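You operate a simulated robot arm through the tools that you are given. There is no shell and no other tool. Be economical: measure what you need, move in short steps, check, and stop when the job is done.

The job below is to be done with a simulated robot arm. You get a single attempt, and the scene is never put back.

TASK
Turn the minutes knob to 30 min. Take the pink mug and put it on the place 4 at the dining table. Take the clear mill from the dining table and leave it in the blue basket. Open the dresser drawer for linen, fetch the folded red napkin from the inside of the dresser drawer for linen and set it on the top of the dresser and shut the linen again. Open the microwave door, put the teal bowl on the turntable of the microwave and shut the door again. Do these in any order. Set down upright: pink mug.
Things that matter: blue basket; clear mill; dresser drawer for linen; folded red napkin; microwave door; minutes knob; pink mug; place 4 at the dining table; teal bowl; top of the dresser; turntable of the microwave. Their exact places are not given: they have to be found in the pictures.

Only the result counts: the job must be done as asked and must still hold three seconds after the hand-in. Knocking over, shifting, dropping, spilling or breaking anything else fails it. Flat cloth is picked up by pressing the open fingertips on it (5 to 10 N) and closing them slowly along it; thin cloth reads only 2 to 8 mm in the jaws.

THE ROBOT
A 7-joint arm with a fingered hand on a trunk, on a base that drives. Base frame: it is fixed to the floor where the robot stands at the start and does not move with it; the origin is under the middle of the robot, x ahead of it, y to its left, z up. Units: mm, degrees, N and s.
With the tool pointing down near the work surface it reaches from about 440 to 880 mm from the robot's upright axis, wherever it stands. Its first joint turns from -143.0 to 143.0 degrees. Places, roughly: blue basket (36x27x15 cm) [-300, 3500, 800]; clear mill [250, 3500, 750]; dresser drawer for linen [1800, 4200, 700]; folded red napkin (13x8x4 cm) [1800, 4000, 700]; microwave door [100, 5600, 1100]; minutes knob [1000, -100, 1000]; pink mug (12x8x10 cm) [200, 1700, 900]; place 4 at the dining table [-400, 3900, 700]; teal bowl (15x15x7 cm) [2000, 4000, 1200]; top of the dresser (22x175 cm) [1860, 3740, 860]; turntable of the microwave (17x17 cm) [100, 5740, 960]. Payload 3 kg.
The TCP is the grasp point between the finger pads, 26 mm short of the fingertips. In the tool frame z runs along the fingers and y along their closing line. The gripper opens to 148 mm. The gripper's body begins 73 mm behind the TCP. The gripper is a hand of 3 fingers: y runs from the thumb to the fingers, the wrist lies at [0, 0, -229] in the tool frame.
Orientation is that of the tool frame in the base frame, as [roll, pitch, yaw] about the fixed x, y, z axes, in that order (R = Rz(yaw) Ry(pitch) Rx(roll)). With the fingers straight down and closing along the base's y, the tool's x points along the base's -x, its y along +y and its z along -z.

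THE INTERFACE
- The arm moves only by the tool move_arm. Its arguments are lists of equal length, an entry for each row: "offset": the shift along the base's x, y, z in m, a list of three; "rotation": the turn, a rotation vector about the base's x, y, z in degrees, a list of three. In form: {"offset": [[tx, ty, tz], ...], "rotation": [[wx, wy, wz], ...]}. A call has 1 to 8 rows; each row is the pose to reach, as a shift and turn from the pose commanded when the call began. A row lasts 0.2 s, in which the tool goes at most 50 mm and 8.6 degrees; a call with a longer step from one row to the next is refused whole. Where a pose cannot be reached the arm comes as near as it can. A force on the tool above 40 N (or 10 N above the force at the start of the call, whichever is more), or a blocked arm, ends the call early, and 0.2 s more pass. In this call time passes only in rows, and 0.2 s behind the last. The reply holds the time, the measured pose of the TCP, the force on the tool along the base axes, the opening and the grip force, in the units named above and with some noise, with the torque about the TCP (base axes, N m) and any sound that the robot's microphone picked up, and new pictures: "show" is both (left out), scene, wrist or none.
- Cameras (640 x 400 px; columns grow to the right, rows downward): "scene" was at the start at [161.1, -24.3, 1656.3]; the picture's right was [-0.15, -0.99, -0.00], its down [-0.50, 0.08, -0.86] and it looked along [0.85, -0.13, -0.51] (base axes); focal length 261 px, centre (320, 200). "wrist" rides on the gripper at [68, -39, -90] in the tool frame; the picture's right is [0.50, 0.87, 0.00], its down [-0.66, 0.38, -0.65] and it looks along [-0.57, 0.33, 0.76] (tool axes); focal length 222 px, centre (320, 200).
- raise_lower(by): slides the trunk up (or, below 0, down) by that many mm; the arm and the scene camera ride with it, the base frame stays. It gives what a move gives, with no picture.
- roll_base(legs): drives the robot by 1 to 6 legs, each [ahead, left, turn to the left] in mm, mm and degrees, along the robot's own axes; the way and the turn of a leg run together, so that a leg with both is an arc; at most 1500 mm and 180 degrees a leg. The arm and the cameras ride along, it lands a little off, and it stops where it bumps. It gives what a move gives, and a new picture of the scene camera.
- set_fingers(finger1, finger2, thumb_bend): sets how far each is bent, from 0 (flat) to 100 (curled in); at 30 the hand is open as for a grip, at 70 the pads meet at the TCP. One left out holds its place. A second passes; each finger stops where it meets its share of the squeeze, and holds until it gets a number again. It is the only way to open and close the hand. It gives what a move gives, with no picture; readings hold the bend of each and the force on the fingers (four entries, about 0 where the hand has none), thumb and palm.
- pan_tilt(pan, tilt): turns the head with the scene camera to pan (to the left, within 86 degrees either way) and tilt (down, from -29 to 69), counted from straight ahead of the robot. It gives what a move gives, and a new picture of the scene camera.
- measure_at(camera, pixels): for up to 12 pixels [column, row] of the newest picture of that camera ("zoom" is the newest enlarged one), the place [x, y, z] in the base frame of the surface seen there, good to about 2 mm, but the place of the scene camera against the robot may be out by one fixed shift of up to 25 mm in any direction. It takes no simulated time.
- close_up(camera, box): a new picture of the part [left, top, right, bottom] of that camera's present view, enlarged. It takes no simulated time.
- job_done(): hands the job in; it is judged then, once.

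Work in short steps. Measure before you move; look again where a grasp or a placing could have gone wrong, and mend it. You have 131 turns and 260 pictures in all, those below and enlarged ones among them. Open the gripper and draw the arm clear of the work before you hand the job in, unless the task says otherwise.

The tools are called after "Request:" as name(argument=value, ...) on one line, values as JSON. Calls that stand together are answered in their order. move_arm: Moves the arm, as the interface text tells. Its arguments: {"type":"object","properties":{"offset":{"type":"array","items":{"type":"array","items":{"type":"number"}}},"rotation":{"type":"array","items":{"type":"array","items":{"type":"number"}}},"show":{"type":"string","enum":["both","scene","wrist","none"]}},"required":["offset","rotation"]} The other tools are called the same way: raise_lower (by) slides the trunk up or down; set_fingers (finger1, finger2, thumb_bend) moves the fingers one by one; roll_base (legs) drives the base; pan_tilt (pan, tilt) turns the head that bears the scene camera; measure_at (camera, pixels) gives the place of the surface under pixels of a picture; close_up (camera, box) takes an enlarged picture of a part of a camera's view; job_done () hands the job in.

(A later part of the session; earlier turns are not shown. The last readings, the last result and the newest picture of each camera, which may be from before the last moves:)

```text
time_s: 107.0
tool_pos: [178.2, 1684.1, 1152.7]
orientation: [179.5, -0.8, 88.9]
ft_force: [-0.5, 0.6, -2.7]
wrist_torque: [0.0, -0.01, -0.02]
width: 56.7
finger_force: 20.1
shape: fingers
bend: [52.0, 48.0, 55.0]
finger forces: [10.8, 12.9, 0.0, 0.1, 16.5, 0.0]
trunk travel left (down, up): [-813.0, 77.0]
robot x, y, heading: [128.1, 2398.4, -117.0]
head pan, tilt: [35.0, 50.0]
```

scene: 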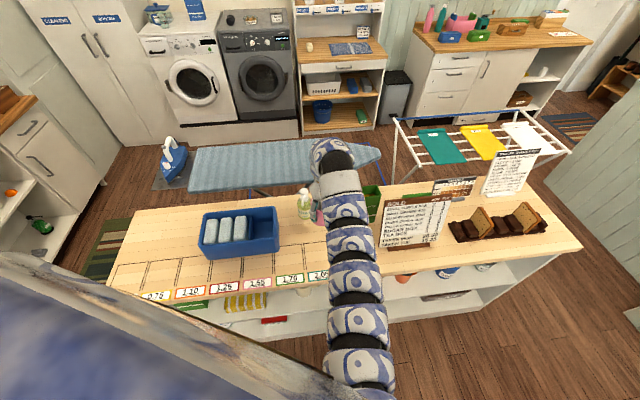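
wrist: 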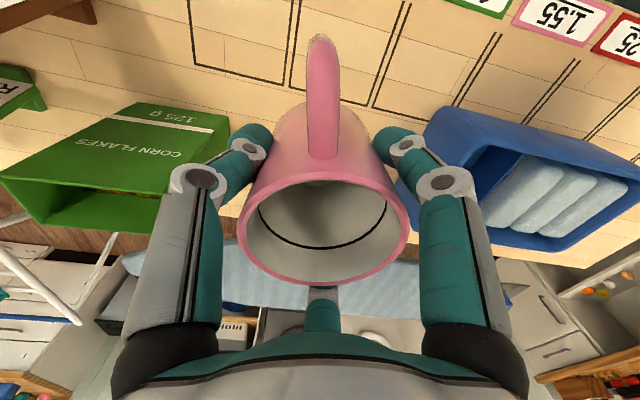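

The mug is held. I turn left by ~180° to face the table and look.

Request:
raise_lower(by=70)

Request:
roll_base(legs=[[0, 0, 120], [0, 0, 105]])

Request:
pan_tilt(pan=0, tilt=30)

```text
time_s: 108.0
tool_pos: [178.5, 1683.7, 1222.2]
orientation: [179.6, -0.8, 89.0]
ft_force: [-0.9, -0.1, -3.3]
wrist_torque: [0.0, 0.01, 0.02]
width: 56.8
finger_force: 19.8
shape: fingers
bend: [52.0, 48.0, 55.0]
finger forces: [10.8, 12.8, 0.0, 0.0, 16.5, 0.0]
trunk travel left (down, up): [-883.0, 7.0]
robot x, y, heading: [129.0, 2400.4, -116.8]
head pan, tilt: [35.0, 50.0]
```

```text
time_s: 117.9
tool_pos: [-426.5, 2850.5, 1222.2]
orientation: [179.4, -0.7, -43.5]
ft_force: [-0.6, -0.2, -3.4]
wrist_torque: [-0.01, 0.02, -0.04]
width: 55.4
finger_force: 18.6
shape: fingers
bend: [52.0, 48.0, 56.0]
finger forces: [8.9, 12.6, 0.0, 0.0, 15.9, 0.0]
trunk travel left (down, up): [-883.0, 7.0]
robot x, y, heading: [131.4, 2401.3, 110.7]
head pan, tilt: [35.0, 50.0]
```

scene: 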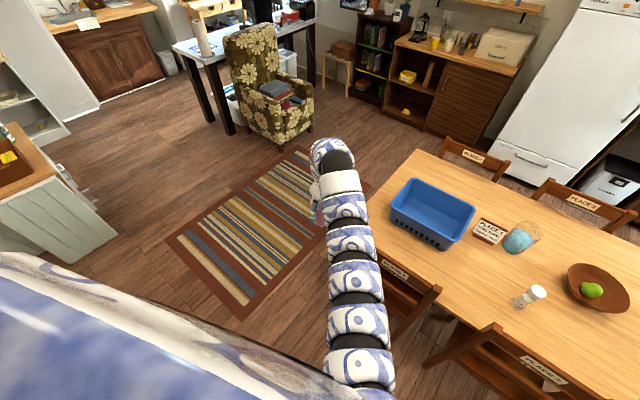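

```text
time_s: 119.0
tool_pos: [-426.2, 2849.9, 1221.8]
orientation: [179.4, -0.8, -43.6]
ft_force: [0.8, -0.1, -3.6]
wrist_torque: [0.02, 0.0, 0.0]
width: 55.4
finger_force: 19.0
shape: fingers
bend: [52.0, 48.0, 56.0]
finger forces: [9.1, 12.7, 0.0, 0.0, 15.9, 0.0]
trunk travel left (down, up): [-883.0, 7.0]
robot x, y, heading: [132.9, 2395.3, 110.3]
head pan, tilt: [0.0, 30.0]
```

scene: 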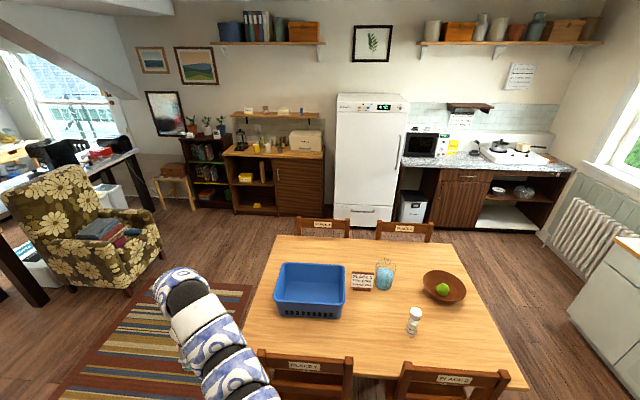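

Very good view of the table. I zoom and measure it: basket, places, the mill near (415,318), and the free floor.

Request:
close_up(camera="scene", box=[230, 200, 540, 400])

Request:
measure_at(camera="scene", pixels=[[277, 237], [455, 242], [245, 350], [520, 380], [414, 320], [310, 255], [395, 245], [282, 270], [340, 270], [300, 315], [180, 300], [120, 285]])

```text
2.00 times, centred on (385, 300) of scene
```

zoom: 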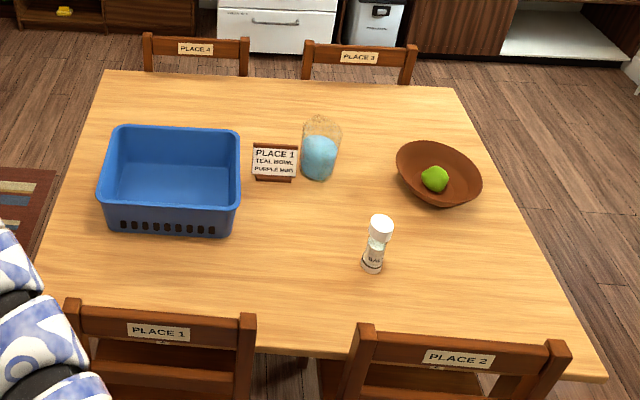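

```text
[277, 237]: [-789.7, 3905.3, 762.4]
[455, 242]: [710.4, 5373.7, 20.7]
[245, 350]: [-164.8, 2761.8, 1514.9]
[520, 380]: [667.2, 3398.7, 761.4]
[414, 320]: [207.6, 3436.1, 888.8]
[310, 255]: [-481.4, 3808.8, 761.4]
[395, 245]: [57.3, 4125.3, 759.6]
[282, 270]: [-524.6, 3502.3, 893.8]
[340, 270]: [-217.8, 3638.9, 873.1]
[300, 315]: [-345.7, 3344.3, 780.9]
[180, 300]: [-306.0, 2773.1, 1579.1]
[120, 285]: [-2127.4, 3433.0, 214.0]
```

Request:
close_up(camera="scene", box=[340, 240, 480, 350])

Request:
measure_at(camera="scene", pixels=[[280, 240], [450, 248], [260, 320], [524, 382], [322, 222], [404, 227], [300, 366], [455, 380], [386, 285], [362, 285], [416, 332], [440, 272]])

Request:
close_up(camera="scene", box=[260, 210, 480, 290])

```text
3.64 times, centred on (410, 295) of scene
```

zoom: 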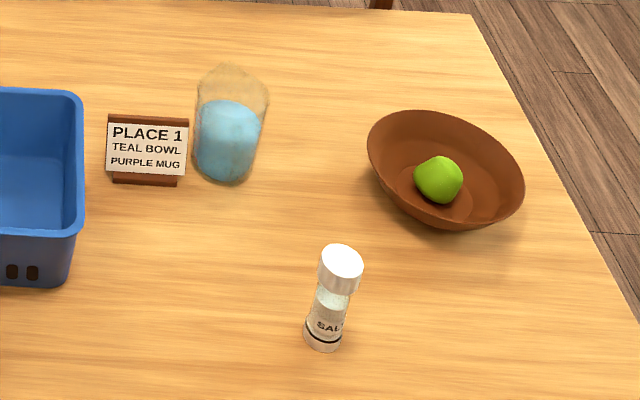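

```text
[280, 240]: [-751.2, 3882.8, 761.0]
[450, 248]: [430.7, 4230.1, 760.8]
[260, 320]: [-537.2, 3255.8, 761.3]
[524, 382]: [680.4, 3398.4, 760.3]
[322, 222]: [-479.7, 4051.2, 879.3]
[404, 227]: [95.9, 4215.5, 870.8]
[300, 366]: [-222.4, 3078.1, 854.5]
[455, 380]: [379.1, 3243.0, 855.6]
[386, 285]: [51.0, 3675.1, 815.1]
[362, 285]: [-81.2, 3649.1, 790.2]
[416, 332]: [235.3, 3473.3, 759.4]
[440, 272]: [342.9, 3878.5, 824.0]
```

```text
2.91 times, centred on (370, 250) of scene
```

zoom: 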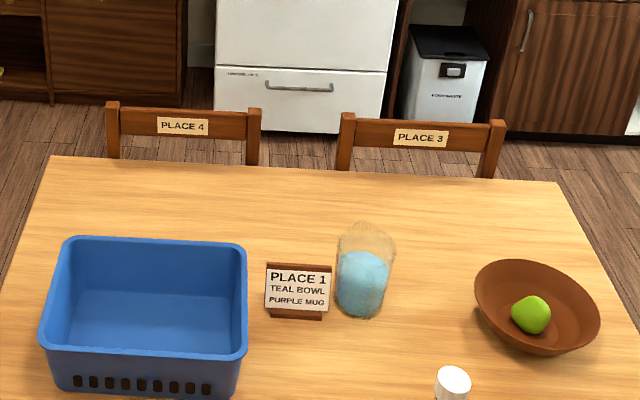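

Table axes are worked out: place 4 ≈ (-420,3880), mill at (245,3484). I drive round to the table's left end, facing along it.

Request:
roll_base(legs=[[0, 0, -5], [0, 830, 0], [1480, 0, 0], [0, 0, -90]])

Request:
pan_tilt(pan=-10, tilt=45)

```text
time_s: 134.6
tool_pos: [-546.4, 4113.9, 1221.8]
orientation: [179.5, -0.8, -139.0]
ft_force: [0.7, -0.3, -2.2]
wrist_torque: [-0.04, 0.02, 0.01]
width: 54.8
finger_force: 18.5
shape: fingers
bend: [52.0, 48.0, 56.0]
finger forces: [8.9, 12.7, 0.1, 0.0, 15.7, 0.1]
trunk travel left (down, up): [-883.0, 7.0]
robot x, y, heading: [-1046.4, 3600.3, 15.3]
head pan, tilt: [0.0, 30.0]
```

scene: 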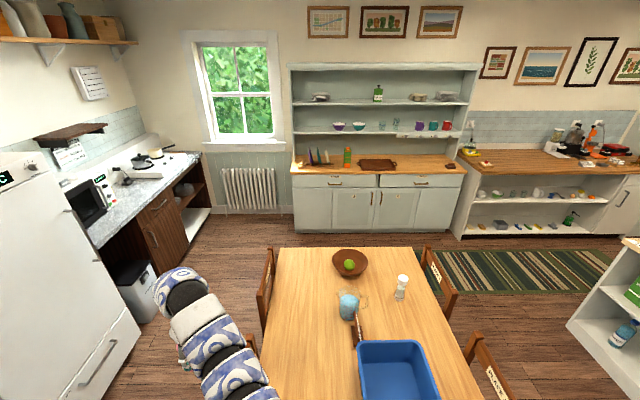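

```text
time_s: 135.3
tool_pos: [-547.3, 4114.1, 1221.3]
orientation: [179.5, -0.8, -139.1]
ft_force: [-0.2, 0.0, -2.7]
wrist_torque: [-0.04, 0.0, 0.0]
width: 54.8
finger_force: 18.7
shape: fingers
bend: [52.0, 48.0, 56.0]
finger forces: [8.9, 12.7, 0.0, 0.1, 15.8, 0.1]
trunk travel left (down, up): [-883.0, 7.0]
robot x, y, heading: [-1046.6, 3601.3, 15.3]
head pan, tilt: [-10.0, 45.0]
```

scene: 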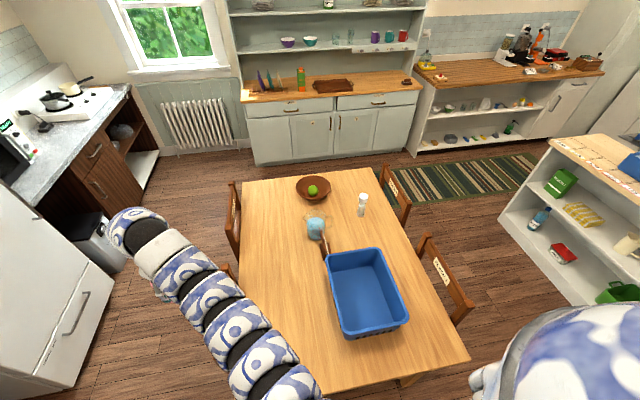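

I move the mug over place 4 laterally, then lower the trunk.

Request:
move_arm(offset=[[0.02, -0.04, 0], [0.04, -0.08, 0], [0.06, -0.12, 0], [0.08, -0.16, 0], [0.1, -0.195, 0], [0.127, -0.234, 0]], rotation=[[0, 0, 0], [0, 0, 0], [0, 0, 0], [0, 0, 0], [0, 0, 0], [0, 0, 0]], show="none")

Request:
raise_lower(by=-300)

Request:
pan_tilt(pan=0, tilt=45)

```text
time_s: 136.7
tool_pos: [-454.4, 3922.5, 1177.7]
orientation: [179.4, -0.9, -139.1]
ft_force: [1.2, -0.1, -2.3]
wrist_torque: [-0.02, -0.02, -0.03]
width: 54.4
finger_force: 19.4
shape: fingers
bend: [52.0, 47.0, 56.0]
finger forces: [9.3, 12.7, 0.0, 0.0, 16.3, 0.0]
out of reach, approached as far as the arm can: row 3, 4, 5, 6
trunk travel left (down, up): [-883.0, 7.0]
robot x, y, heading: [-1049.3, 3601.8, 15.3]
head pan, tilt: [-10.0, 45.0]
```

```text
time_s: 139.7
tool_pos: [-452.7, 3921.2, 877.4]
orientation: [179.5, -0.9, -139.1]
ft_force: [-0.1, -0.8, -2.5]
wrist_torque: [0.0, 0.01, -0.03]
width: 54.5
finger_force: 19.2
shape: fingers
bend: [52.0, 47.0, 56.0]
finger forces: [9.4, 12.7, 0.0, 0.1, 16.4, 0.0]
trunk travel left (down, up): [-583.0, 307.0]
robot x, y, heading: [-1049.2, 3600.5, 14.8]
head pan, tilt: [-10.0, 45.0]
```

```text
time_s: 140.4
tool_pos: [-452.7, 3921.7, 877.6]
orientation: [179.4, -0.8, -139.2]
ft_force: [-0.1, -0.3, -3.3]
wrist_torque: [-0.01, 0.04, -0.04]
width: 54.4
finger_force: 18.8
shape: fingers
bend: [52.0, 47.0, 56.0]
finger forces: [9.3, 12.7, 0.1, 0.1, 16.2, 0.0]
trunk travel left (down, up): [-583.0, 307.0]
robot x, y, heading: [-1046.9, 3597.9, 15.2]
head pan, tilt: [0.0, 45.0]
```

scene: 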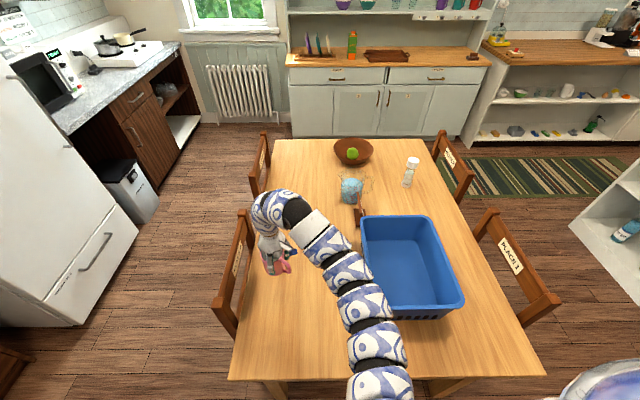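

I measure the table edge/chair 4 and move toward (-420,3880) while lowering a bit.

Request:
measure_at(camera="scene", pixels=[[250, 280], [240, 330], [260, 220], [237, 260], [300, 300], [420, 320], [365, 225], [280, 265], [330, 330]])

Request:
move_arm(offset=[[0.016, -0.02, -0.02], [0.033, -0.042, -0.04]], rotation=[[0, 0, 0], [0, 0, 0]])

```text
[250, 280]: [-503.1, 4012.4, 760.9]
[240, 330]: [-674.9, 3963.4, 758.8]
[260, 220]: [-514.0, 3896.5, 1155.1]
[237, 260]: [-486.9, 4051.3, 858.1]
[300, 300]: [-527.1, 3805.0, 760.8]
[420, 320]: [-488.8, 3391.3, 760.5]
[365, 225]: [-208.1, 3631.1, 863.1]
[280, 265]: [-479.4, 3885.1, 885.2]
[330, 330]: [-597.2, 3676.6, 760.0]
```

```text
time_s: 141.1
tool_pos: [-418.8, 3881.0, 837.3]
orientation: [179.4, -0.9, -139.1]
ft_force: [0.2, 0.1, -2.9]
wrist_torque: [-0.01, 0.02, 0.0]
width: 54.2
finger_force: 18.9
shape: fingers
bend: [52.0, 47.0, 56.0]
finger forces: [9.3, 12.8, 0.0, 0.0, 16.3, 0.0]
trunk travel left (down, up): [-583.0, 307.0]
robot x, y, heading: [-1048.4, 3602.2, 15.1]
head pan, tilt: [0.0, 45.0]
```

scene: 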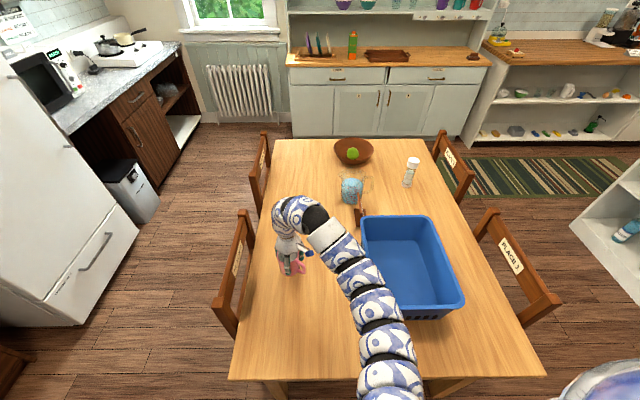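
wrist: 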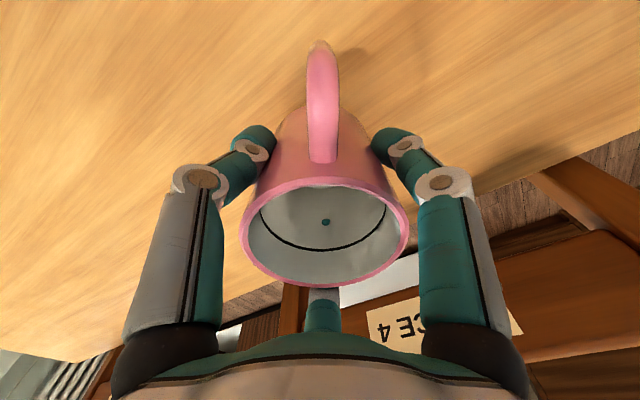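

Place centred with chair 4 (155 mm from the edge). I lower gently until contact.

Request:
move_arm(offset=[[0, 0, -0.012], [0, 0, -0.02], [0, 0, -0.024], [0, 0, -0.028]], rotation=[[0, 0, 0], [0, 0, 0], [0, 0, 0], [0, 0, 0]], show="wrist")

```text
time_s: 142.1
tool_pos: [-418.8, 3880.8, 809.7]
orientation: [179.3, -0.8, -138.9]
ft_force: [0.9, 0.5, 8.6]
wrist_torque: [0.0, -0.02, -0.02]
width: 54.1
finger_force: 19.7
shape: fingers
bend: [52.0, 47.0, 56.0]
finger forces: [9.8, 13.1, 0.0, 0.0, 16.5, 0.0]
trunk travel left (down, up): [-583.0, 307.0]
robot x, y, heading: [-1051.7, 3600.4, 15.1]
head pan, tilt: [0.0, 45.0]
```

wrist: 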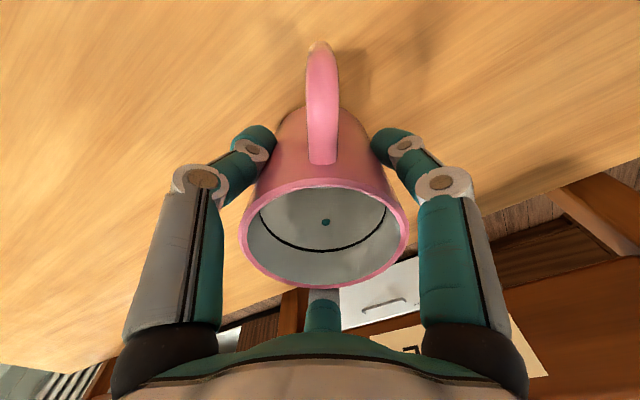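

Contact felt (8.6 N). I open the fingers and lift straight up.

Request:
set_fingers(finger1=35, finger2=35, thumb_bend=35)

Request:
move_arm(offset=[[0, 0, 0.03], [0, 0, 0.07], [0, 0, 0.11], [0, 0, 0.15]], rotation=[[0, 0, 0], [0, 0, 0], [0, 0, 0], [0, 0, 0]])

```text
time_s: 143.1
tool_pos: [-421.2, 3881.5, 810.1]
orientation: [179.5, -0.8, -139.1]
ft_force: [-1.2, 0.3, 0.4]
wrist_torque: [0.03, 0.02, -0.02]
width: 110.7
finger_force: 0.0
shape: fingers
bend: [35.0, 35.0, 35.0]
finger forces: [0.0, 0.0, 0.0, 0.1, 0.0, 0.0]
trunk travel left (down, up): [-583.0, 307.0]
robot x, y, heading: [-1048.0, 3597.0, 15.3]
head pan, tilt: [0.0, 45.0]
```

```text
time_s: 144.1
tool_pos: [-420.4, 3881.3, 879.0]
orientation: [179.3, -0.6, -139.2]
ft_force: [0.5, -0.3, -0.3]
wrist_torque: [-0.01, 0.03, 0.0]
width: 110.9
finger_force: 0.0
shape: fingers
bend: [35.0, 35.0, 35.0]
finger forces: [0.0, 0.0, 0.1, 0.0, 0.1, 0.0]
out of reach, approached as far as the arm can: row 3, 4
trunk travel left (down, up): [-583.0, 307.0]
robot x, y, heading: [-1049.7, 3597.6, 15.3]
head pan, tilt: [0.0, 45.0]
```

scene: 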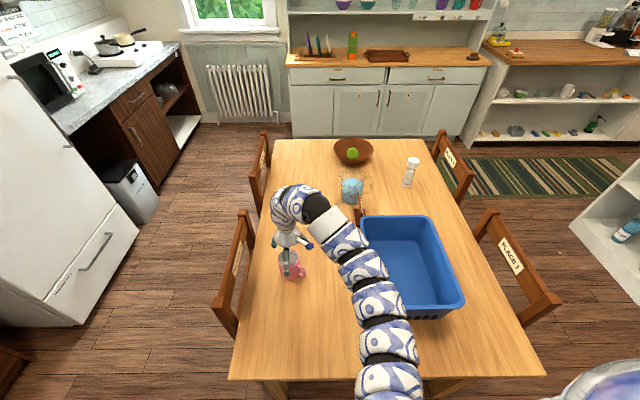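
wrist: 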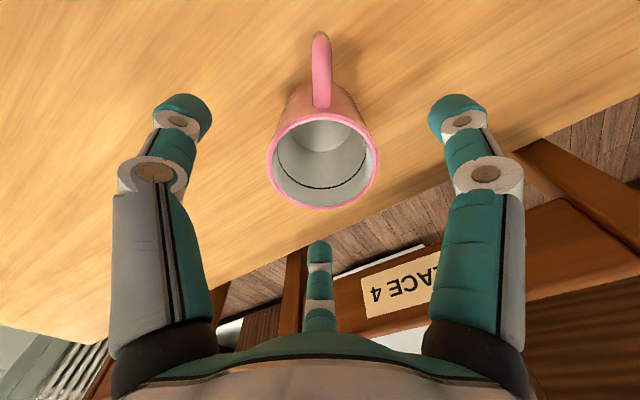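

The mug stands upright on place 4. I measure the basket's rim and raise the trunk to travel.

Request:
measure_at(camera="scene", pixels=[[365, 220], [430, 219], [461, 299], [380, 313], [410, 260], [412, 165], [408, 183], [357, 215], [352, 190], [355, 150]])

Request:
raise_lower(by=300)

```text
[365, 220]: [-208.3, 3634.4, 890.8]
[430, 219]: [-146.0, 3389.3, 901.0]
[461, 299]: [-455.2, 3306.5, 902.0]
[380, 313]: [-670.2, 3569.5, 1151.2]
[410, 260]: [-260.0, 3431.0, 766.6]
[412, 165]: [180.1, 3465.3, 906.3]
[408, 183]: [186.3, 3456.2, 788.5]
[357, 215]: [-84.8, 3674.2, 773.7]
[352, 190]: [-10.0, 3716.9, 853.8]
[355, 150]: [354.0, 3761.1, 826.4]
```

```text
time_s: 147.1
tool_pos: [-419.1, 3879.5, 1179.4]
orientation: [179.4, -0.6, -139.2]
ft_force: [-0.2, -0.5, 0.7]
wrist_torque: [0.01, 0.0, -0.01]
width: 111.0
finger_force: 0.0
shape: fingers
bend: [35.0, 35.0, 35.0]
finger forces: [0.1, 0.1, 0.0, 0.0, 0.0, 0.0]
trunk travel left (down, up): [-883.0, 7.0]
robot x, y, heading: [-1049.3, 3599.7, 15.3]
head pan, tilt: [0.0, 45.0]
```

Basket centre ≈ (-322,3481), rim z 877; mill ≈ (220,3472). I drive to a station on the near side between chairs 1 and 2, from where both are reachable.

Request:
roll_base(legs=[[0, 0, 90], [-1350, 0, 0], [0, -921, 0], [160, 0, 0]])

Request:
pan_tilt(pan=-10, tilt=50)

```text
time_s: 163.0
tool_pos: [-112.3, 3294.2, 1177.7]
orientation: [179.3, -0.7, -51.7]
ft_force: [-0.3, -0.4, -0.3]
wrist_torque: [-0.03, 0.02, 0.02]
width: 110.9
finger_force: 0.1
shape: fingers
bend: [35.0, 35.0, 35.0]
finger forces: [0.0, 0.0, 0.0, 0.0, 0.0, 0.0]
trunk travel left (down, up): [-883.0, 7.0]
robot x, y, heading: [139.3, 2651.4, 102.1]
head pan, tilt: [0.0, 45.0]
```

scene: 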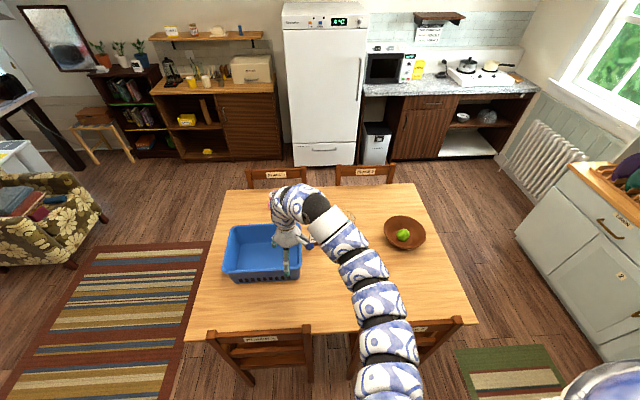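

```text
time_s: 163.8
tool_pos: [-110.8, 3292.1, 1178.9]
orientation: [179.4, -0.7, -51.6]
ft_force: [1.0, 0.4, -0.3]
wrist_torque: [0.01, -0.05, -0.01]
width: 110.9
finger_force: 0.1
shape: fingers
bend: [35.0, 35.0, 35.0]
finger forces: [0.0, 0.1, 0.0, 0.1, 0.0, 0.0]
trunk travel left (down, up): [-883.0, 7.0]
robot x, y, heading: [137.4, 2651.9, 102.3]
head pan, tilt: [-10.0, 50.0]
```

scene: 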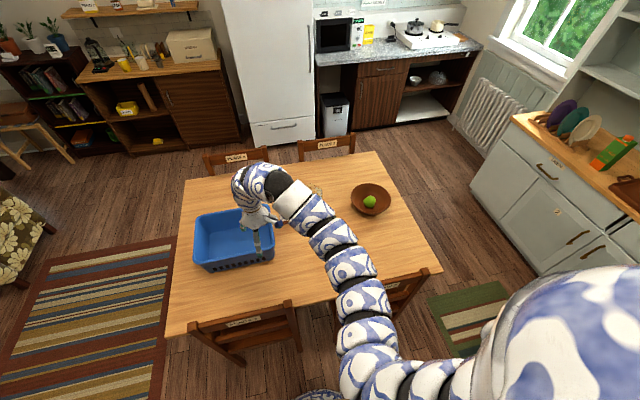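

I advance 100 mm and swing the hand over the mill.

Request:
roll_base(legs=[[100, 0, 0]])

Request:
move_arm(offset=[[0.045, 0.012, 0], [0.09, 0.024, 0], [0.135, 0.035, 0], [0.18, 0.045, 0], [0.22, 0.055, 0], [0.26, 0.065, 0], [0.3, 0.072, 0], [0.34, 0.08, 0]], rotation=[[0, 0, 0], [0, 0, 0], [0, 0, 0], [0, 0, 0], [0, 0, 0], [0, 0, 0], [0, 0, 0], [0, 0, 0]])

```text
time_s: 164.9
tool_pos: [-134.6, 3390.2, 1177.3]
orientation: [179.3, -0.7, -51.6]
ft_force: [0.3, 0.5, -1.0]
wrist_torque: [-0.02, -0.02, -0.02]
width: 110.7
finger_force: 0.0
shape: fingers
bend: [35.0, 35.0, 35.0]
finger forces: [0.0, 0.1, 0.0, 0.0, 0.1, 0.0]
trunk travel left (down, up): [-883.0, 7.0]
robot x, y, heading: [115.0, 2747.5, 102.4]
head pan, tilt: [-10.0, 50.0]
```

scene: 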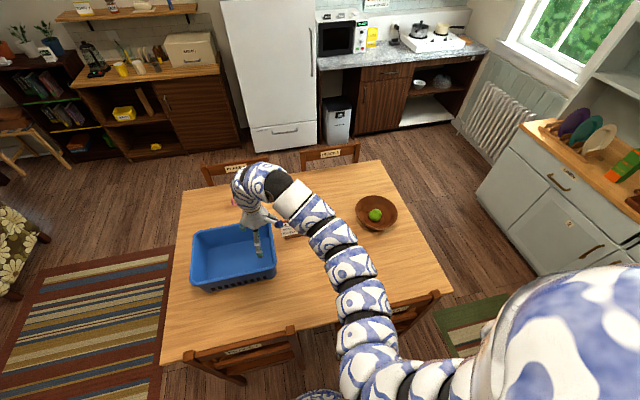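

```text
time_s: 166.7
tool_pos: [180.1, 3459.3, 1166.9]
orientation: [179.3, -0.5, -51.5]
ft_force: [0.4, 0.0, -0.4]
wrist_torque: [0.01, 0.04, -0.02]
width: 111.0
finger_force: 0.0
shape: fingers
bend: [35.0, 35.0, 35.0]
finger forces: [0.0, 0.0, 0.0, 0.0, 0.0, 0.0]
out of reach, approached as far as the arm can: row 2, 3, 4, 5, 6, 7, 8
trunk travel left (down, up): [-883.0, 7.0]
robot x, y, heading: [119.7, 2746.4, 102.2]
head pan, tilt: [-10.0, 50.0]
```

scene: 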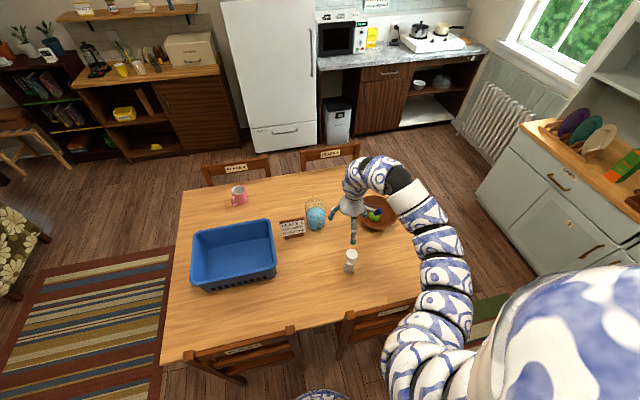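
wrist: 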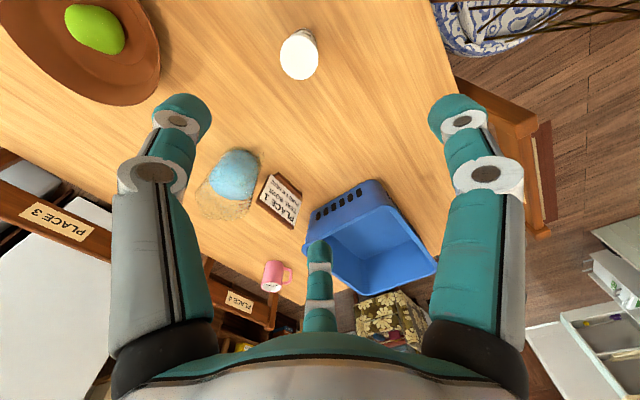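

The wrist view shows the mill's cap at (299,54); I measure it.

Request:
measure_at(camera="wrist", pixels=[[299, 55], [281, 57], [318, 55], [299, 77], [303, 35], [340, 60], [310, 33]])

Request:
close_up(camera="wrist", box=[250, 0, 360, 100])

Request:
close_up(camera="scene", box=[300, 220, 400, 290])

```text
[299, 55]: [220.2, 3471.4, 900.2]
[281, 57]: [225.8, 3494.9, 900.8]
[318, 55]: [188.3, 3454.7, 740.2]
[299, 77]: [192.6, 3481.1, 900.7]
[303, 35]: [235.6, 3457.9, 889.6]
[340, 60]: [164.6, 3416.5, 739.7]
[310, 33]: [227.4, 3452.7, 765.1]
```

```text
4.00 times, centred on (305, 50) of wrist
```

zoom: 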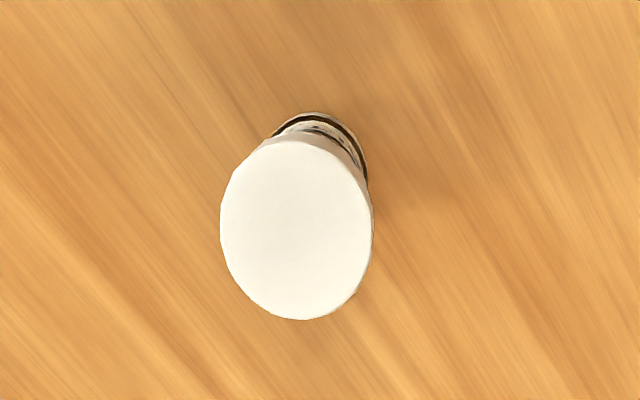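

```text
5.71 times, centred on (350, 255) of scene
```

zoom: 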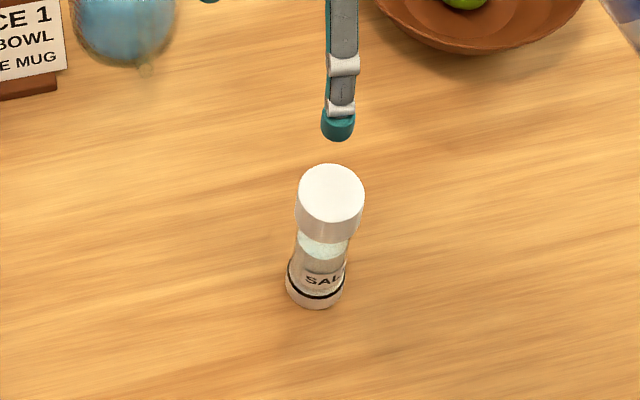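

Mill: centre (218,3472), top z 900, table 740. I lower the trunk 190, align, and then look before descending to TCP z≈845.

Request:
raise_lower(by=-190)

Request:
move_arm(offset=[[0.019, 0.006, -0.01], [0.038, 0.013, -0.02]], rotation=[[0, 0, 0], [0.6, 0, 0]], show="wrist")

```text
time_s: 168.8
tool_pos: [181.7, 3459.3, 976.6]
orientation: [179.4, -0.5, -51.6]
ft_force: [-0.2, -0.5, -0.4]
wrist_torque: [0.01, -0.01, 0.01]
width: 110.8
finger_force: 0.1
shape: fingers
bend: [35.0, 35.0, 35.0]
finger forces: [0.0, 0.0, 0.0, 0.0, 0.0, 0.1]
trunk travel left (down, up): [-693.0, 197.0]
robot x, y, heading: [117.9, 2746.9, 102.6]
head pan, tilt: [-10.0, 50.0]
```

```text
time_s: 169.4
tool_pos: [219.5, 3472.9, 954.7]
orientation: [179.7, -0.1, -51.5]
ft_force: [0.1, 0.0, 0.3]
wrist_torque: [0.03, 0.01, 0.0]
width: 110.8
finger_force: 0.0
shape: fingers
bend: [35.0, 35.0, 35.0]
finger forces: [0.1, 0.0, 0.0, 0.0, 0.0, 0.0]
trunk travel left (down, up): [-693.0, 197.0]
robot x, y, heading: [117.1, 2743.6, 102.9]
head pan, tilt: [-10.0, 50.0]
```

wrist: 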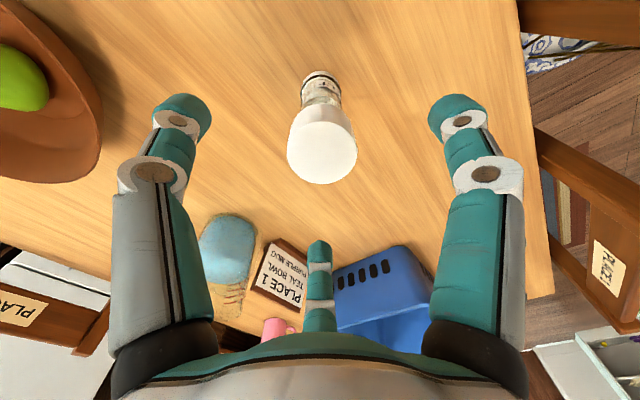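

Centred. I descend 108 and close.

Request:
move_arm(offset=[[-0.0005, 0, -0.04], [-0.001, 0, -0.08], [-0.001, 0, -0.108]], rotation=[[0, 0, 0], [0, 0, 0], [0, 0, 0]], show="wrist")

Request:
set_fingers(finger1=68, finger2=68, thumb_bend=68)

Request:
raise_lower(by=190)

Request:
close_up(camera="wrist", box=[160, 60, 480, 300])

```text
time_s: 170.2
tool_pos: [218.0, 3472.5, 847.8]
orientation: [179.7, -0.1, -51.5]
ft_force: [-0.2, 0.3, -0.3]
wrist_torque: [-0.04, -0.01, 0.0]
width: 111.4
finger_force: 0.0
shape: fingers
bend: [35.0, 35.0, 35.0]
finger forces: [0.0, 0.0, 0.0, 0.0, 0.0, 0.0]
trunk travel left (down, up): [-693.0, 197.0]
robot x, y, heading: [118.8, 2743.9, 102.4]
head pan, tilt: [-10.0, 50.0]
```

wrist: 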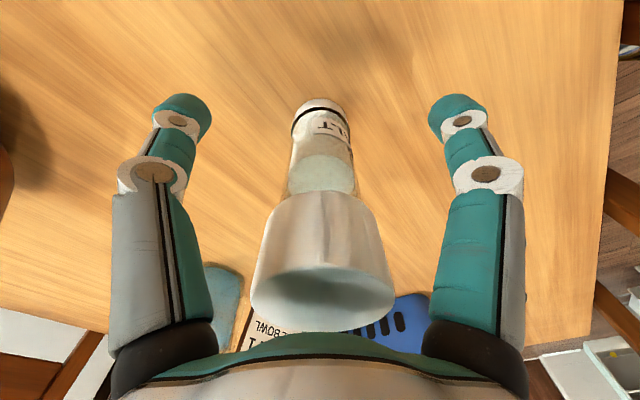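

```text
time_s: 171.2
tool_pos: [219.4, 3472.3, 848.3]
orientation: [179.7, 0.0, -51.6]
ft_force: [0.7, 0.3, -0.7]
wrist_torque: [-0.02, -0.01, 0.0]
width: 33.9
finger_force: 14.5
shape: fingers
bend: [58.0, 57.0, 61.0]
finger forces: [8.7, 9.4, 0.0, 0.0, 10.3, 0.1]
trunk travel left (down, up): [-693.0, 197.0]
robot x, y, heading: [118.6, 2749.2, 102.7]
head pan, tilt: [-10.0, 50.0]
```

```text
time_s: 173.3
tool_pos: [218.9, 3472.5, 1037.8]
orientation: [179.7, 0.0, -51.5]
ft_force: [-0.7, -0.4, -2.1]
wrist_torque: [0.0, 0.0, -0.01]
width: 34.0
finger_force: 14.1
shape: fingers
bend: [58.0, 57.0, 61.0]
finger forces: [8.6, 9.6, 0.1, 0.1, 10.2, 0.1]
trunk travel left (down, up): [-883.0, 7.0]
robot x, y, heading: [117.2, 2749.6, 102.8]
head pan, tilt: [-10.0, 50.0]
```

```text
1.67 times, centred on (320, 180) of wrist
```

zoom: 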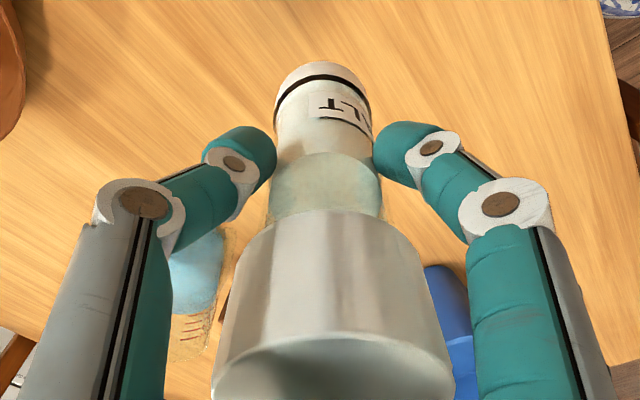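

Held firmly. I carry it over the basket.

Request:
move_arm(offset=[[-0.045, 0, 0], [-0.09, 0, 0], [-0.135, 0, 0], [-0.18, 0, 0], [-0.225, 0, 0], [-0.27, 0, 0], [-0.315, 0, 0], [-0.36, 0, 0]], rotation=[[0, 0, 0], [0, 0, 0], [0, 0, 0], [0, 0, 0], [0, 0, 0], [0, 0, 0], [0, 0, 0], [0, 0, 0]], show="none")

Request:
move_arm(offset=[[-0.045, -0.004, 0], [-0.09, -0.008, 0], [-0.144, -0.012, 0]], rotation=[[0, 0, 0], [0, 0, 0], [0, 0, 0]])

```text
time_s: 175.1
tool_pos: [-141.6, 3473.4, 1038.7]
orientation: [179.8, 0.0, -51.6]
ft_force: [0.0, 0.0, -3.0]
wrist_torque: [-0.02, -0.04, -0.04]
width: 33.5
finger_force: 14.6
shape: fingers
bend: [58.0, 57.0, 61.0]
finger forces: [8.5, 9.6, 0.1, 0.1, 10.1, 0.1]
trunk travel left (down, up): [-883.0, 7.0]
robot x, y, heading: [119.9, 2746.5, 102.5]
head pan, tilt: [-10.0, 50.0]
```

```text
refused: row 3 steps farther than a row can; nothing moved
```

Request:
move_arm(offset=[[-0.045, -0.004, 0], [-0.09, -0.008, 0], [-0.135, -0.012, 0], [-0.144, -0.012, 0]], rotation=[[0, 0, 0], [0, 0, 0], [0, 0, 0], [0, 0, 0]])

```text
time_s: 176.1
tool_pos: [-273.6, 3459.9, 1040.3]
orientation: [179.7, 0.0, -51.5]
ft_force: [-0.4, 0.2, -1.6]
wrist_torque: [-0.02, 0.0, -0.01]
width: 33.4
finger_force: 14.3
shape: fingers
bend: [58.0, 57.0, 61.0]
finger forces: [8.7, 9.6, 0.1, 0.1, 10.3, 0.0]
out of reach, approached as far as the arm can: row 3, 4
trunk travel left (down, up): [-883.0, 7.0]
robot x, y, heading: [113.4, 2751.3, 102.6]
head pan, tilt: [-10.0, 50.0]
```

scene: 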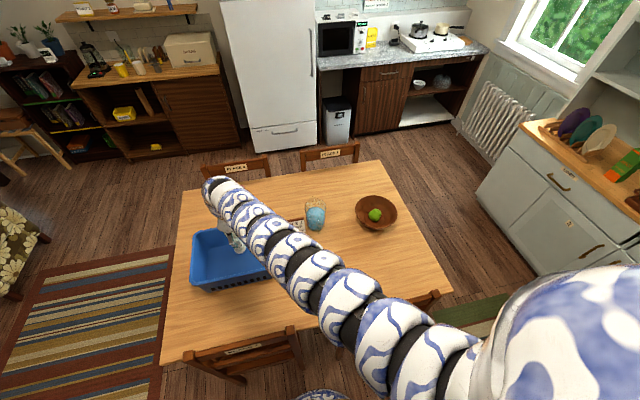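
wrist: 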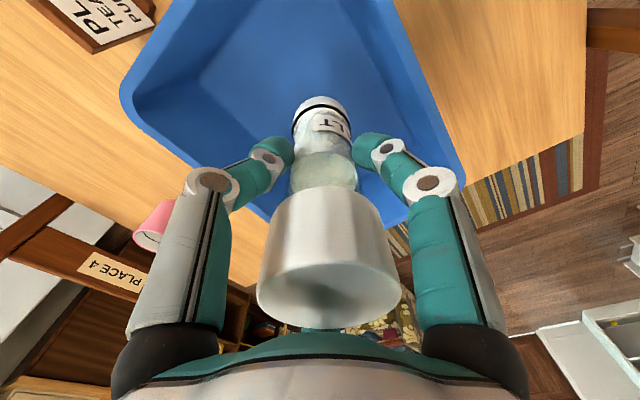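

Over the basket. I lower with the trunk 175, then gently touch down.

Request:
raise_lower(by=-172)

Request:
move_arm(offset=[[0, 0, -0.005], [0, 0, -0.01], [0, 0, -0.014]], rotation=[[0, 0, 0], [0, 0, 0], [0, 0, 0]], show="wrist")

```text
time_s: 178.0
tool_pos: [-275.5, 3458.8, 869.1]
orientation: [179.8, 0.0, -51.6]
ft_force: [0.5, 0.0, -2.4]
wrist_torque: [0.0, -0.01, -0.01]
width: 33.5
finger_force: 15.0
shape: fingers
bend: [58.0, 57.0, 61.0]
finger forces: [8.7, 9.7, 0.1, 0.1, 10.2, 0.1]
trunk travel left (down, up): [-711.0, 179.0]
robot x, y, heading: [119.1, 2749.8, 102.6]
head pan, tilt: [-10.0, 50.0]
```

```text
time_s: 178.8
tool_pos: [-269.0, 3454.7, 856.4]
orientation: [179.7, 0.0, -51.6]
ft_force: [0.4, 0.7, -2.5]
wrist_torque: [-0.01, -0.03, -0.01]
width: 33.5
finger_force: 14.4
shape: fingers
bend: [58.0, 57.0, 61.0]
finger forces: [8.7, 9.5, 0.1, 0.0, 10.3, 0.1]
out of reach, approached as far as the arm can: row 2, 3
trunk travel left (down, up): [-711.0, 179.0]
robot x, y, heading: [114.0, 2748.7, 102.2]
head pan, tilt: [-10.0, 50.0]
```

wrist: 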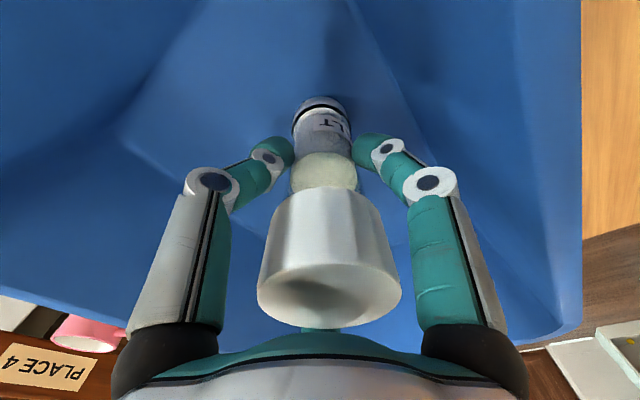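

Still free; I lower the trunk a few more mm watching the force.

Request:
raise_lower(by=-4)

Request:
raise_lower(by=-3)

```text
time_s: 179.3
tool_pos: [-269.5, 3454.5, 853.1]
orientation: [179.6, 0.0, -51.5]
ft_force: [1.6, 1.2, 9.6]
wrist_torque: [-0.01, 0.04, -0.03]
width: 33.7
finger_force: 16.1
shape: fingers
bend: [58.0, 57.0, 61.0]
finger forces: [9.2, 10.2, 0.0, 0.0, 12.1, 0.0]
trunk travel left (down, up): [-707.0, 183.0]
robot x, y, heading: [120.1, 2744.5, 102.2]
head pan, tilt: [-10.0, 50.0]
```

```text
time_s: 179.8
tool_pos: [-269.1, 3455.3, 851.5]
orientation: [179.6, 0.2, -51.6]
ft_force: [1.6, 2.0, 26.2]
wrist_torque: [0.04, 0.03, 0.01]
width: 33.0
finger_force: 18.7
shape: fingers
bend: [58.0, 57.0, 62.0]
finger forces: [11.1, 12.3, 0.1, 0.0, 14.5, 0.0]
trunk travel left (down, up): [-704.0, 186.0]
robot x, y, heading: [115.9, 2750.5, 102.5]
head pan, tilt: [-10.0, 50.0]
```

Contact reached; I ease up 2.5 mm, release to 40 and rise.

Request:
raise_lower(by=2.5)

Request:
set_fingers(finger1=40, finger2=40, thumb_bend=40)

Request:
raise_lower(by=170)

Request:
close_up(camera="wrist", box=[0, 0, 640, 400])

```text
time_s: 180.4
tool_pos: [-268.7, 3452.9, 852.7]
orientation: [179.7, 0.1, -51.6]
ft_force: [-0.8, 4.3, 18.2]
wrist_torque: [0.14, 0.11, 0.03]
width: 33.0
finger_force: 17.8
shape: fingers
bend: [58.0, 57.0, 62.0]
finger forces: [9.5, 12.3, 0.0, 0.0, 13.4, 0.0]
trunk travel left (down, up): [-706.0, 184.0]
robot x, y, heading: [114.9, 2745.4, 102.5]
head pan, tilt: [-10.0, 50.0]
```

```text
time_s: 181.4
tool_pos: [-270.0, 3454.0, 851.5]
orientation: [179.7, -0.1, -51.6]
ft_force: [0.2, 0.9, 1.1]
wrist_torque: [0.01, 0.0, 0.02]
width: 94.6
finger_force: 0.0
shape: fingers
bend: [40.0, 40.0, 40.0]
finger forces: [0.0, 0.1, 0.0, 0.1, 0.0, 0.0]
trunk travel left (down, up): [-706.0, 184.0]
robot x, y, heading: [118.0, 2748.7, 102.4]
head pan, tilt: [-10.0, 50.0]
```

```text
time_s: 183.3
tool_pos: [-269.8, 3453.5, 1021.0]
orientation: [179.6, 0.0, -51.5]
ft_force: [1.1, -0.1, 0.1]
wrist_torque: [0.01, -0.03, -0.01]
width: 94.7
finger_force: 0.0
shape: fingers
bend: [40.0, 40.0, 40.0]
finger forces: [0.1, 0.1, 0.1, 0.0, 0.1, 0.0]
trunk travel left (down, up): [-876.0, 14.0]
robot x, y, heading: [119.4, 2746.7, 102.4]
head pan, tilt: [-10.0, 50.0]
```

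```text
1.00 times, centred on (320, 200) of wrist (not enlarged: the box is as wide or as high as the picture)
```

zoom: 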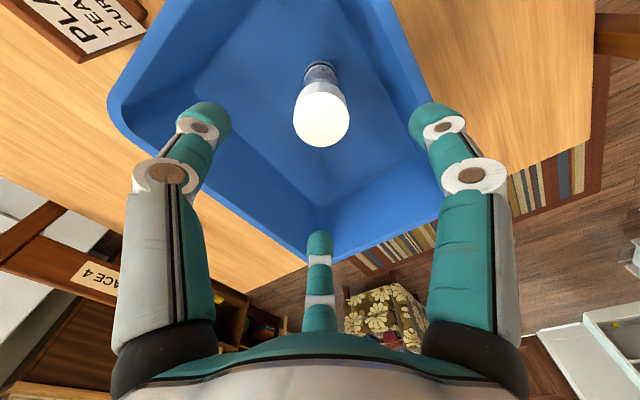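

The mill stands in the basket. I back away, strafe right and turn toward the dresser for a look.

Request:
roll_base(legs=[[-250, 0, 0], [0, -650, 0], [0, 0, -75]])

Request:
pan_tilt(pan=15, tilt=22)

Request:
close_up(camera="scene", box=[160, 60, 480, 300])

```text
time_s: 191.5
tool_pos: [1390.3, 3201.7, 1020.8]
orientation: [179.6, 0.0, -126.7]
ft_force: [-0.2, -0.3, -0.4]
wrist_torque: [-0.03, -0.02, 0.0]
width: 94.5
finger_force: 0.0
shape: fingers
bend: [40.0, 40.0, 40.0]
finger forces: [0.0, 0.0, 0.1, 0.0, 0.0, 0.0]
trunk travel left (down, up): [-876.0, 14.0]
robot x, y, heading: [807.7, 2644.6, 27.6]
head pan, tilt: [-10.0, 50.0]
```

scene: 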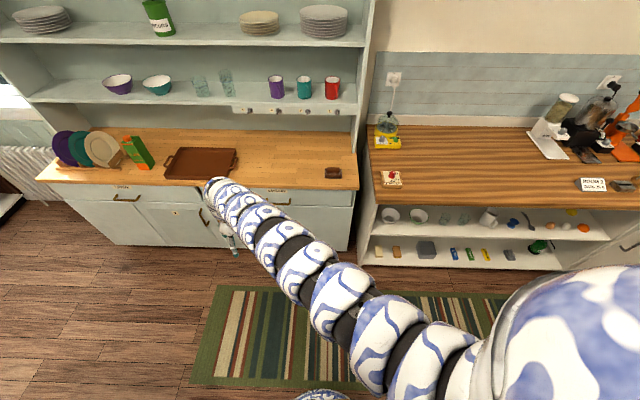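

```text
time_s: 192.4
tool_pos: [1390.6, 3202.3, 1020.5]
orientation: [179.7, 0.0, -126.6]
ft_force: [0.9, -0.7, 0.2]
wrist_torque: [0.0, 0.03, 0.02]
width: 94.9
finger_force: 0.1
shape: fingers
bend: [40.0, 40.0, 40.0]
finger forces: [0.1, 0.1, 0.1, 0.0, 0.1, 0.1]
trunk travel left (down, up): [-876.0, 14.0]
robot x, y, heading: [808.9, 2647.6, 27.4]
head pan, tilt: [15.0, 22.0]
```

scene: 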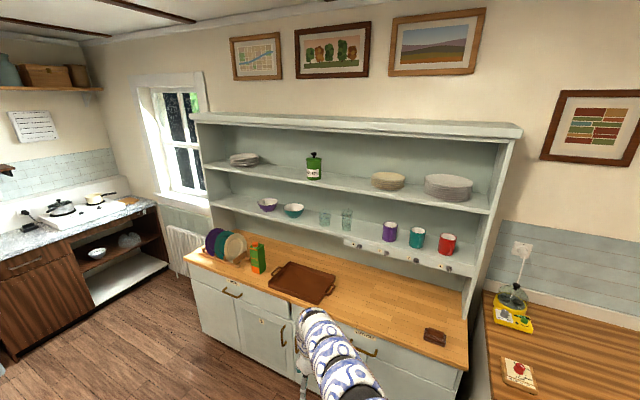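

```text
1.67 times, centred on (320, 180) of scene
```

zoom: 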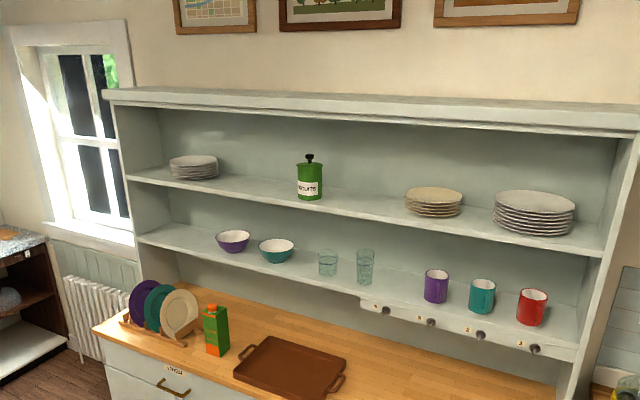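

I zoom on the drawer labels and measure the dresser's front, drawer handles, top and bowl.

Request:
close_up(camera="scene", box=[170, 220, 340, 340])

Request:
measure_at(camera="scene", pixels=[[232, 293], [260, 304], [190, 258], [455, 365], [292, 209], [283, 212], [300, 280], [258, 268], [350, 330], [220, 300], [270, 310], [369, 350]])

Request:
close_up(camera="scene", box=[340, 300, 480, 400])

```text
3.33 times, centred on (255, 280) of scene
```

zoom: 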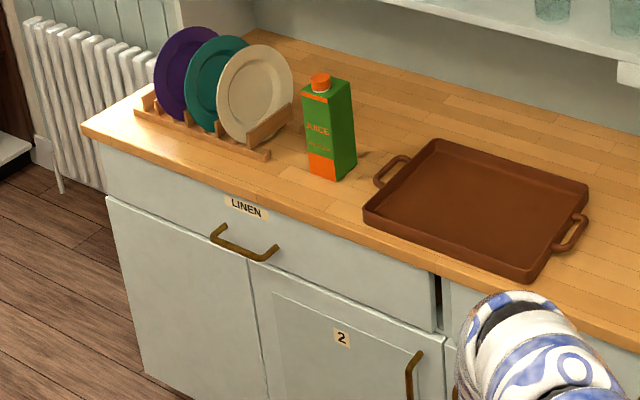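

```text
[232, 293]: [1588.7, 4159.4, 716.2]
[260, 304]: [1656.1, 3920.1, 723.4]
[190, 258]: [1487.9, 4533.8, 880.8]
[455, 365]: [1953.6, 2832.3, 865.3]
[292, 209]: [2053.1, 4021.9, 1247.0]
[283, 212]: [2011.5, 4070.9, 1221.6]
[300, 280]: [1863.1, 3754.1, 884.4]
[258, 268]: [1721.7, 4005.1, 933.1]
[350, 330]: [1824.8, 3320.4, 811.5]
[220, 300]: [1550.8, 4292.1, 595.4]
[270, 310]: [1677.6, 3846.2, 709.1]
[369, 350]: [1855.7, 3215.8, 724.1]
```

```text
4.00 times, centred on (410, 350) of scene
```

zoom: 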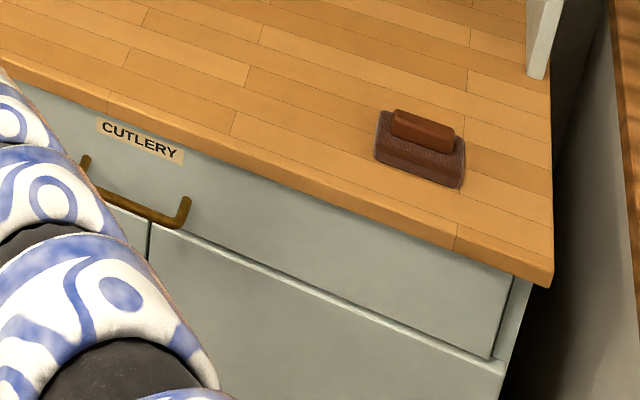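

Linen is the left drawer, handle near (1565,4165,~692). I drive to a station in front, right of the handle, heading 50°.

Request:
roll_base(legs=[[0, 0, 22.6], [911, 415, 0]])

Request:
pan_tilt(pan=-5, tilt=45)

```text
time_s: 198.8
tool_pos: [1420.3, 4337.2, 1020.8]
orientation: [179.7, -0.2, -105.0]
ft_force: [-0.1, -1.0, 0.2]
wrist_torque: [-0.01, 0.03, -0.02]
width: 94.7
finger_force: 0.1
shape: fingers
bend: [40.0, 40.0, 40.0]
finger forces: [0.0, 0.0, 0.1, 0.1, 0.0, 0.1]
trunk travel left (down, up): [-876.0, 14.0]
robot x, y, heading: [1078.8, 3606.4, 48.9]
head pan, tilt: [15.0, 22.0]
```

scene: 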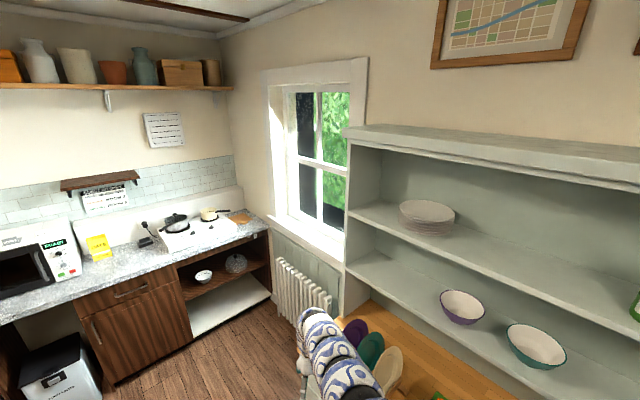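

```text
time_s: 199.7
tool_pos: [1419.8, 4337.3, 1020.9]
orientation: [179.8, 0.0, -105.0]
ft_force: [-0.1, 0.1, 0.6]
wrist_torque: [-0.01, 0.0, 0.01]
width: 94.7
finger_force: 0.1
shape: fingers
bend: [40.0, 40.0, 40.0]
finger forces: [0.0, 0.0, 0.0, 0.1, 0.0, 0.1]
trunk travel left (down, up): [-876.0, 14.0]
robot x, y, heading: [1081.6, 3607.8, 49.0]
head pan, tilt: [-5.0, 45.0]
```

scene: 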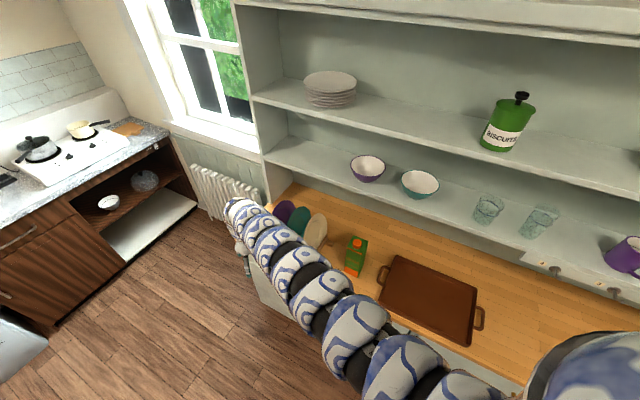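

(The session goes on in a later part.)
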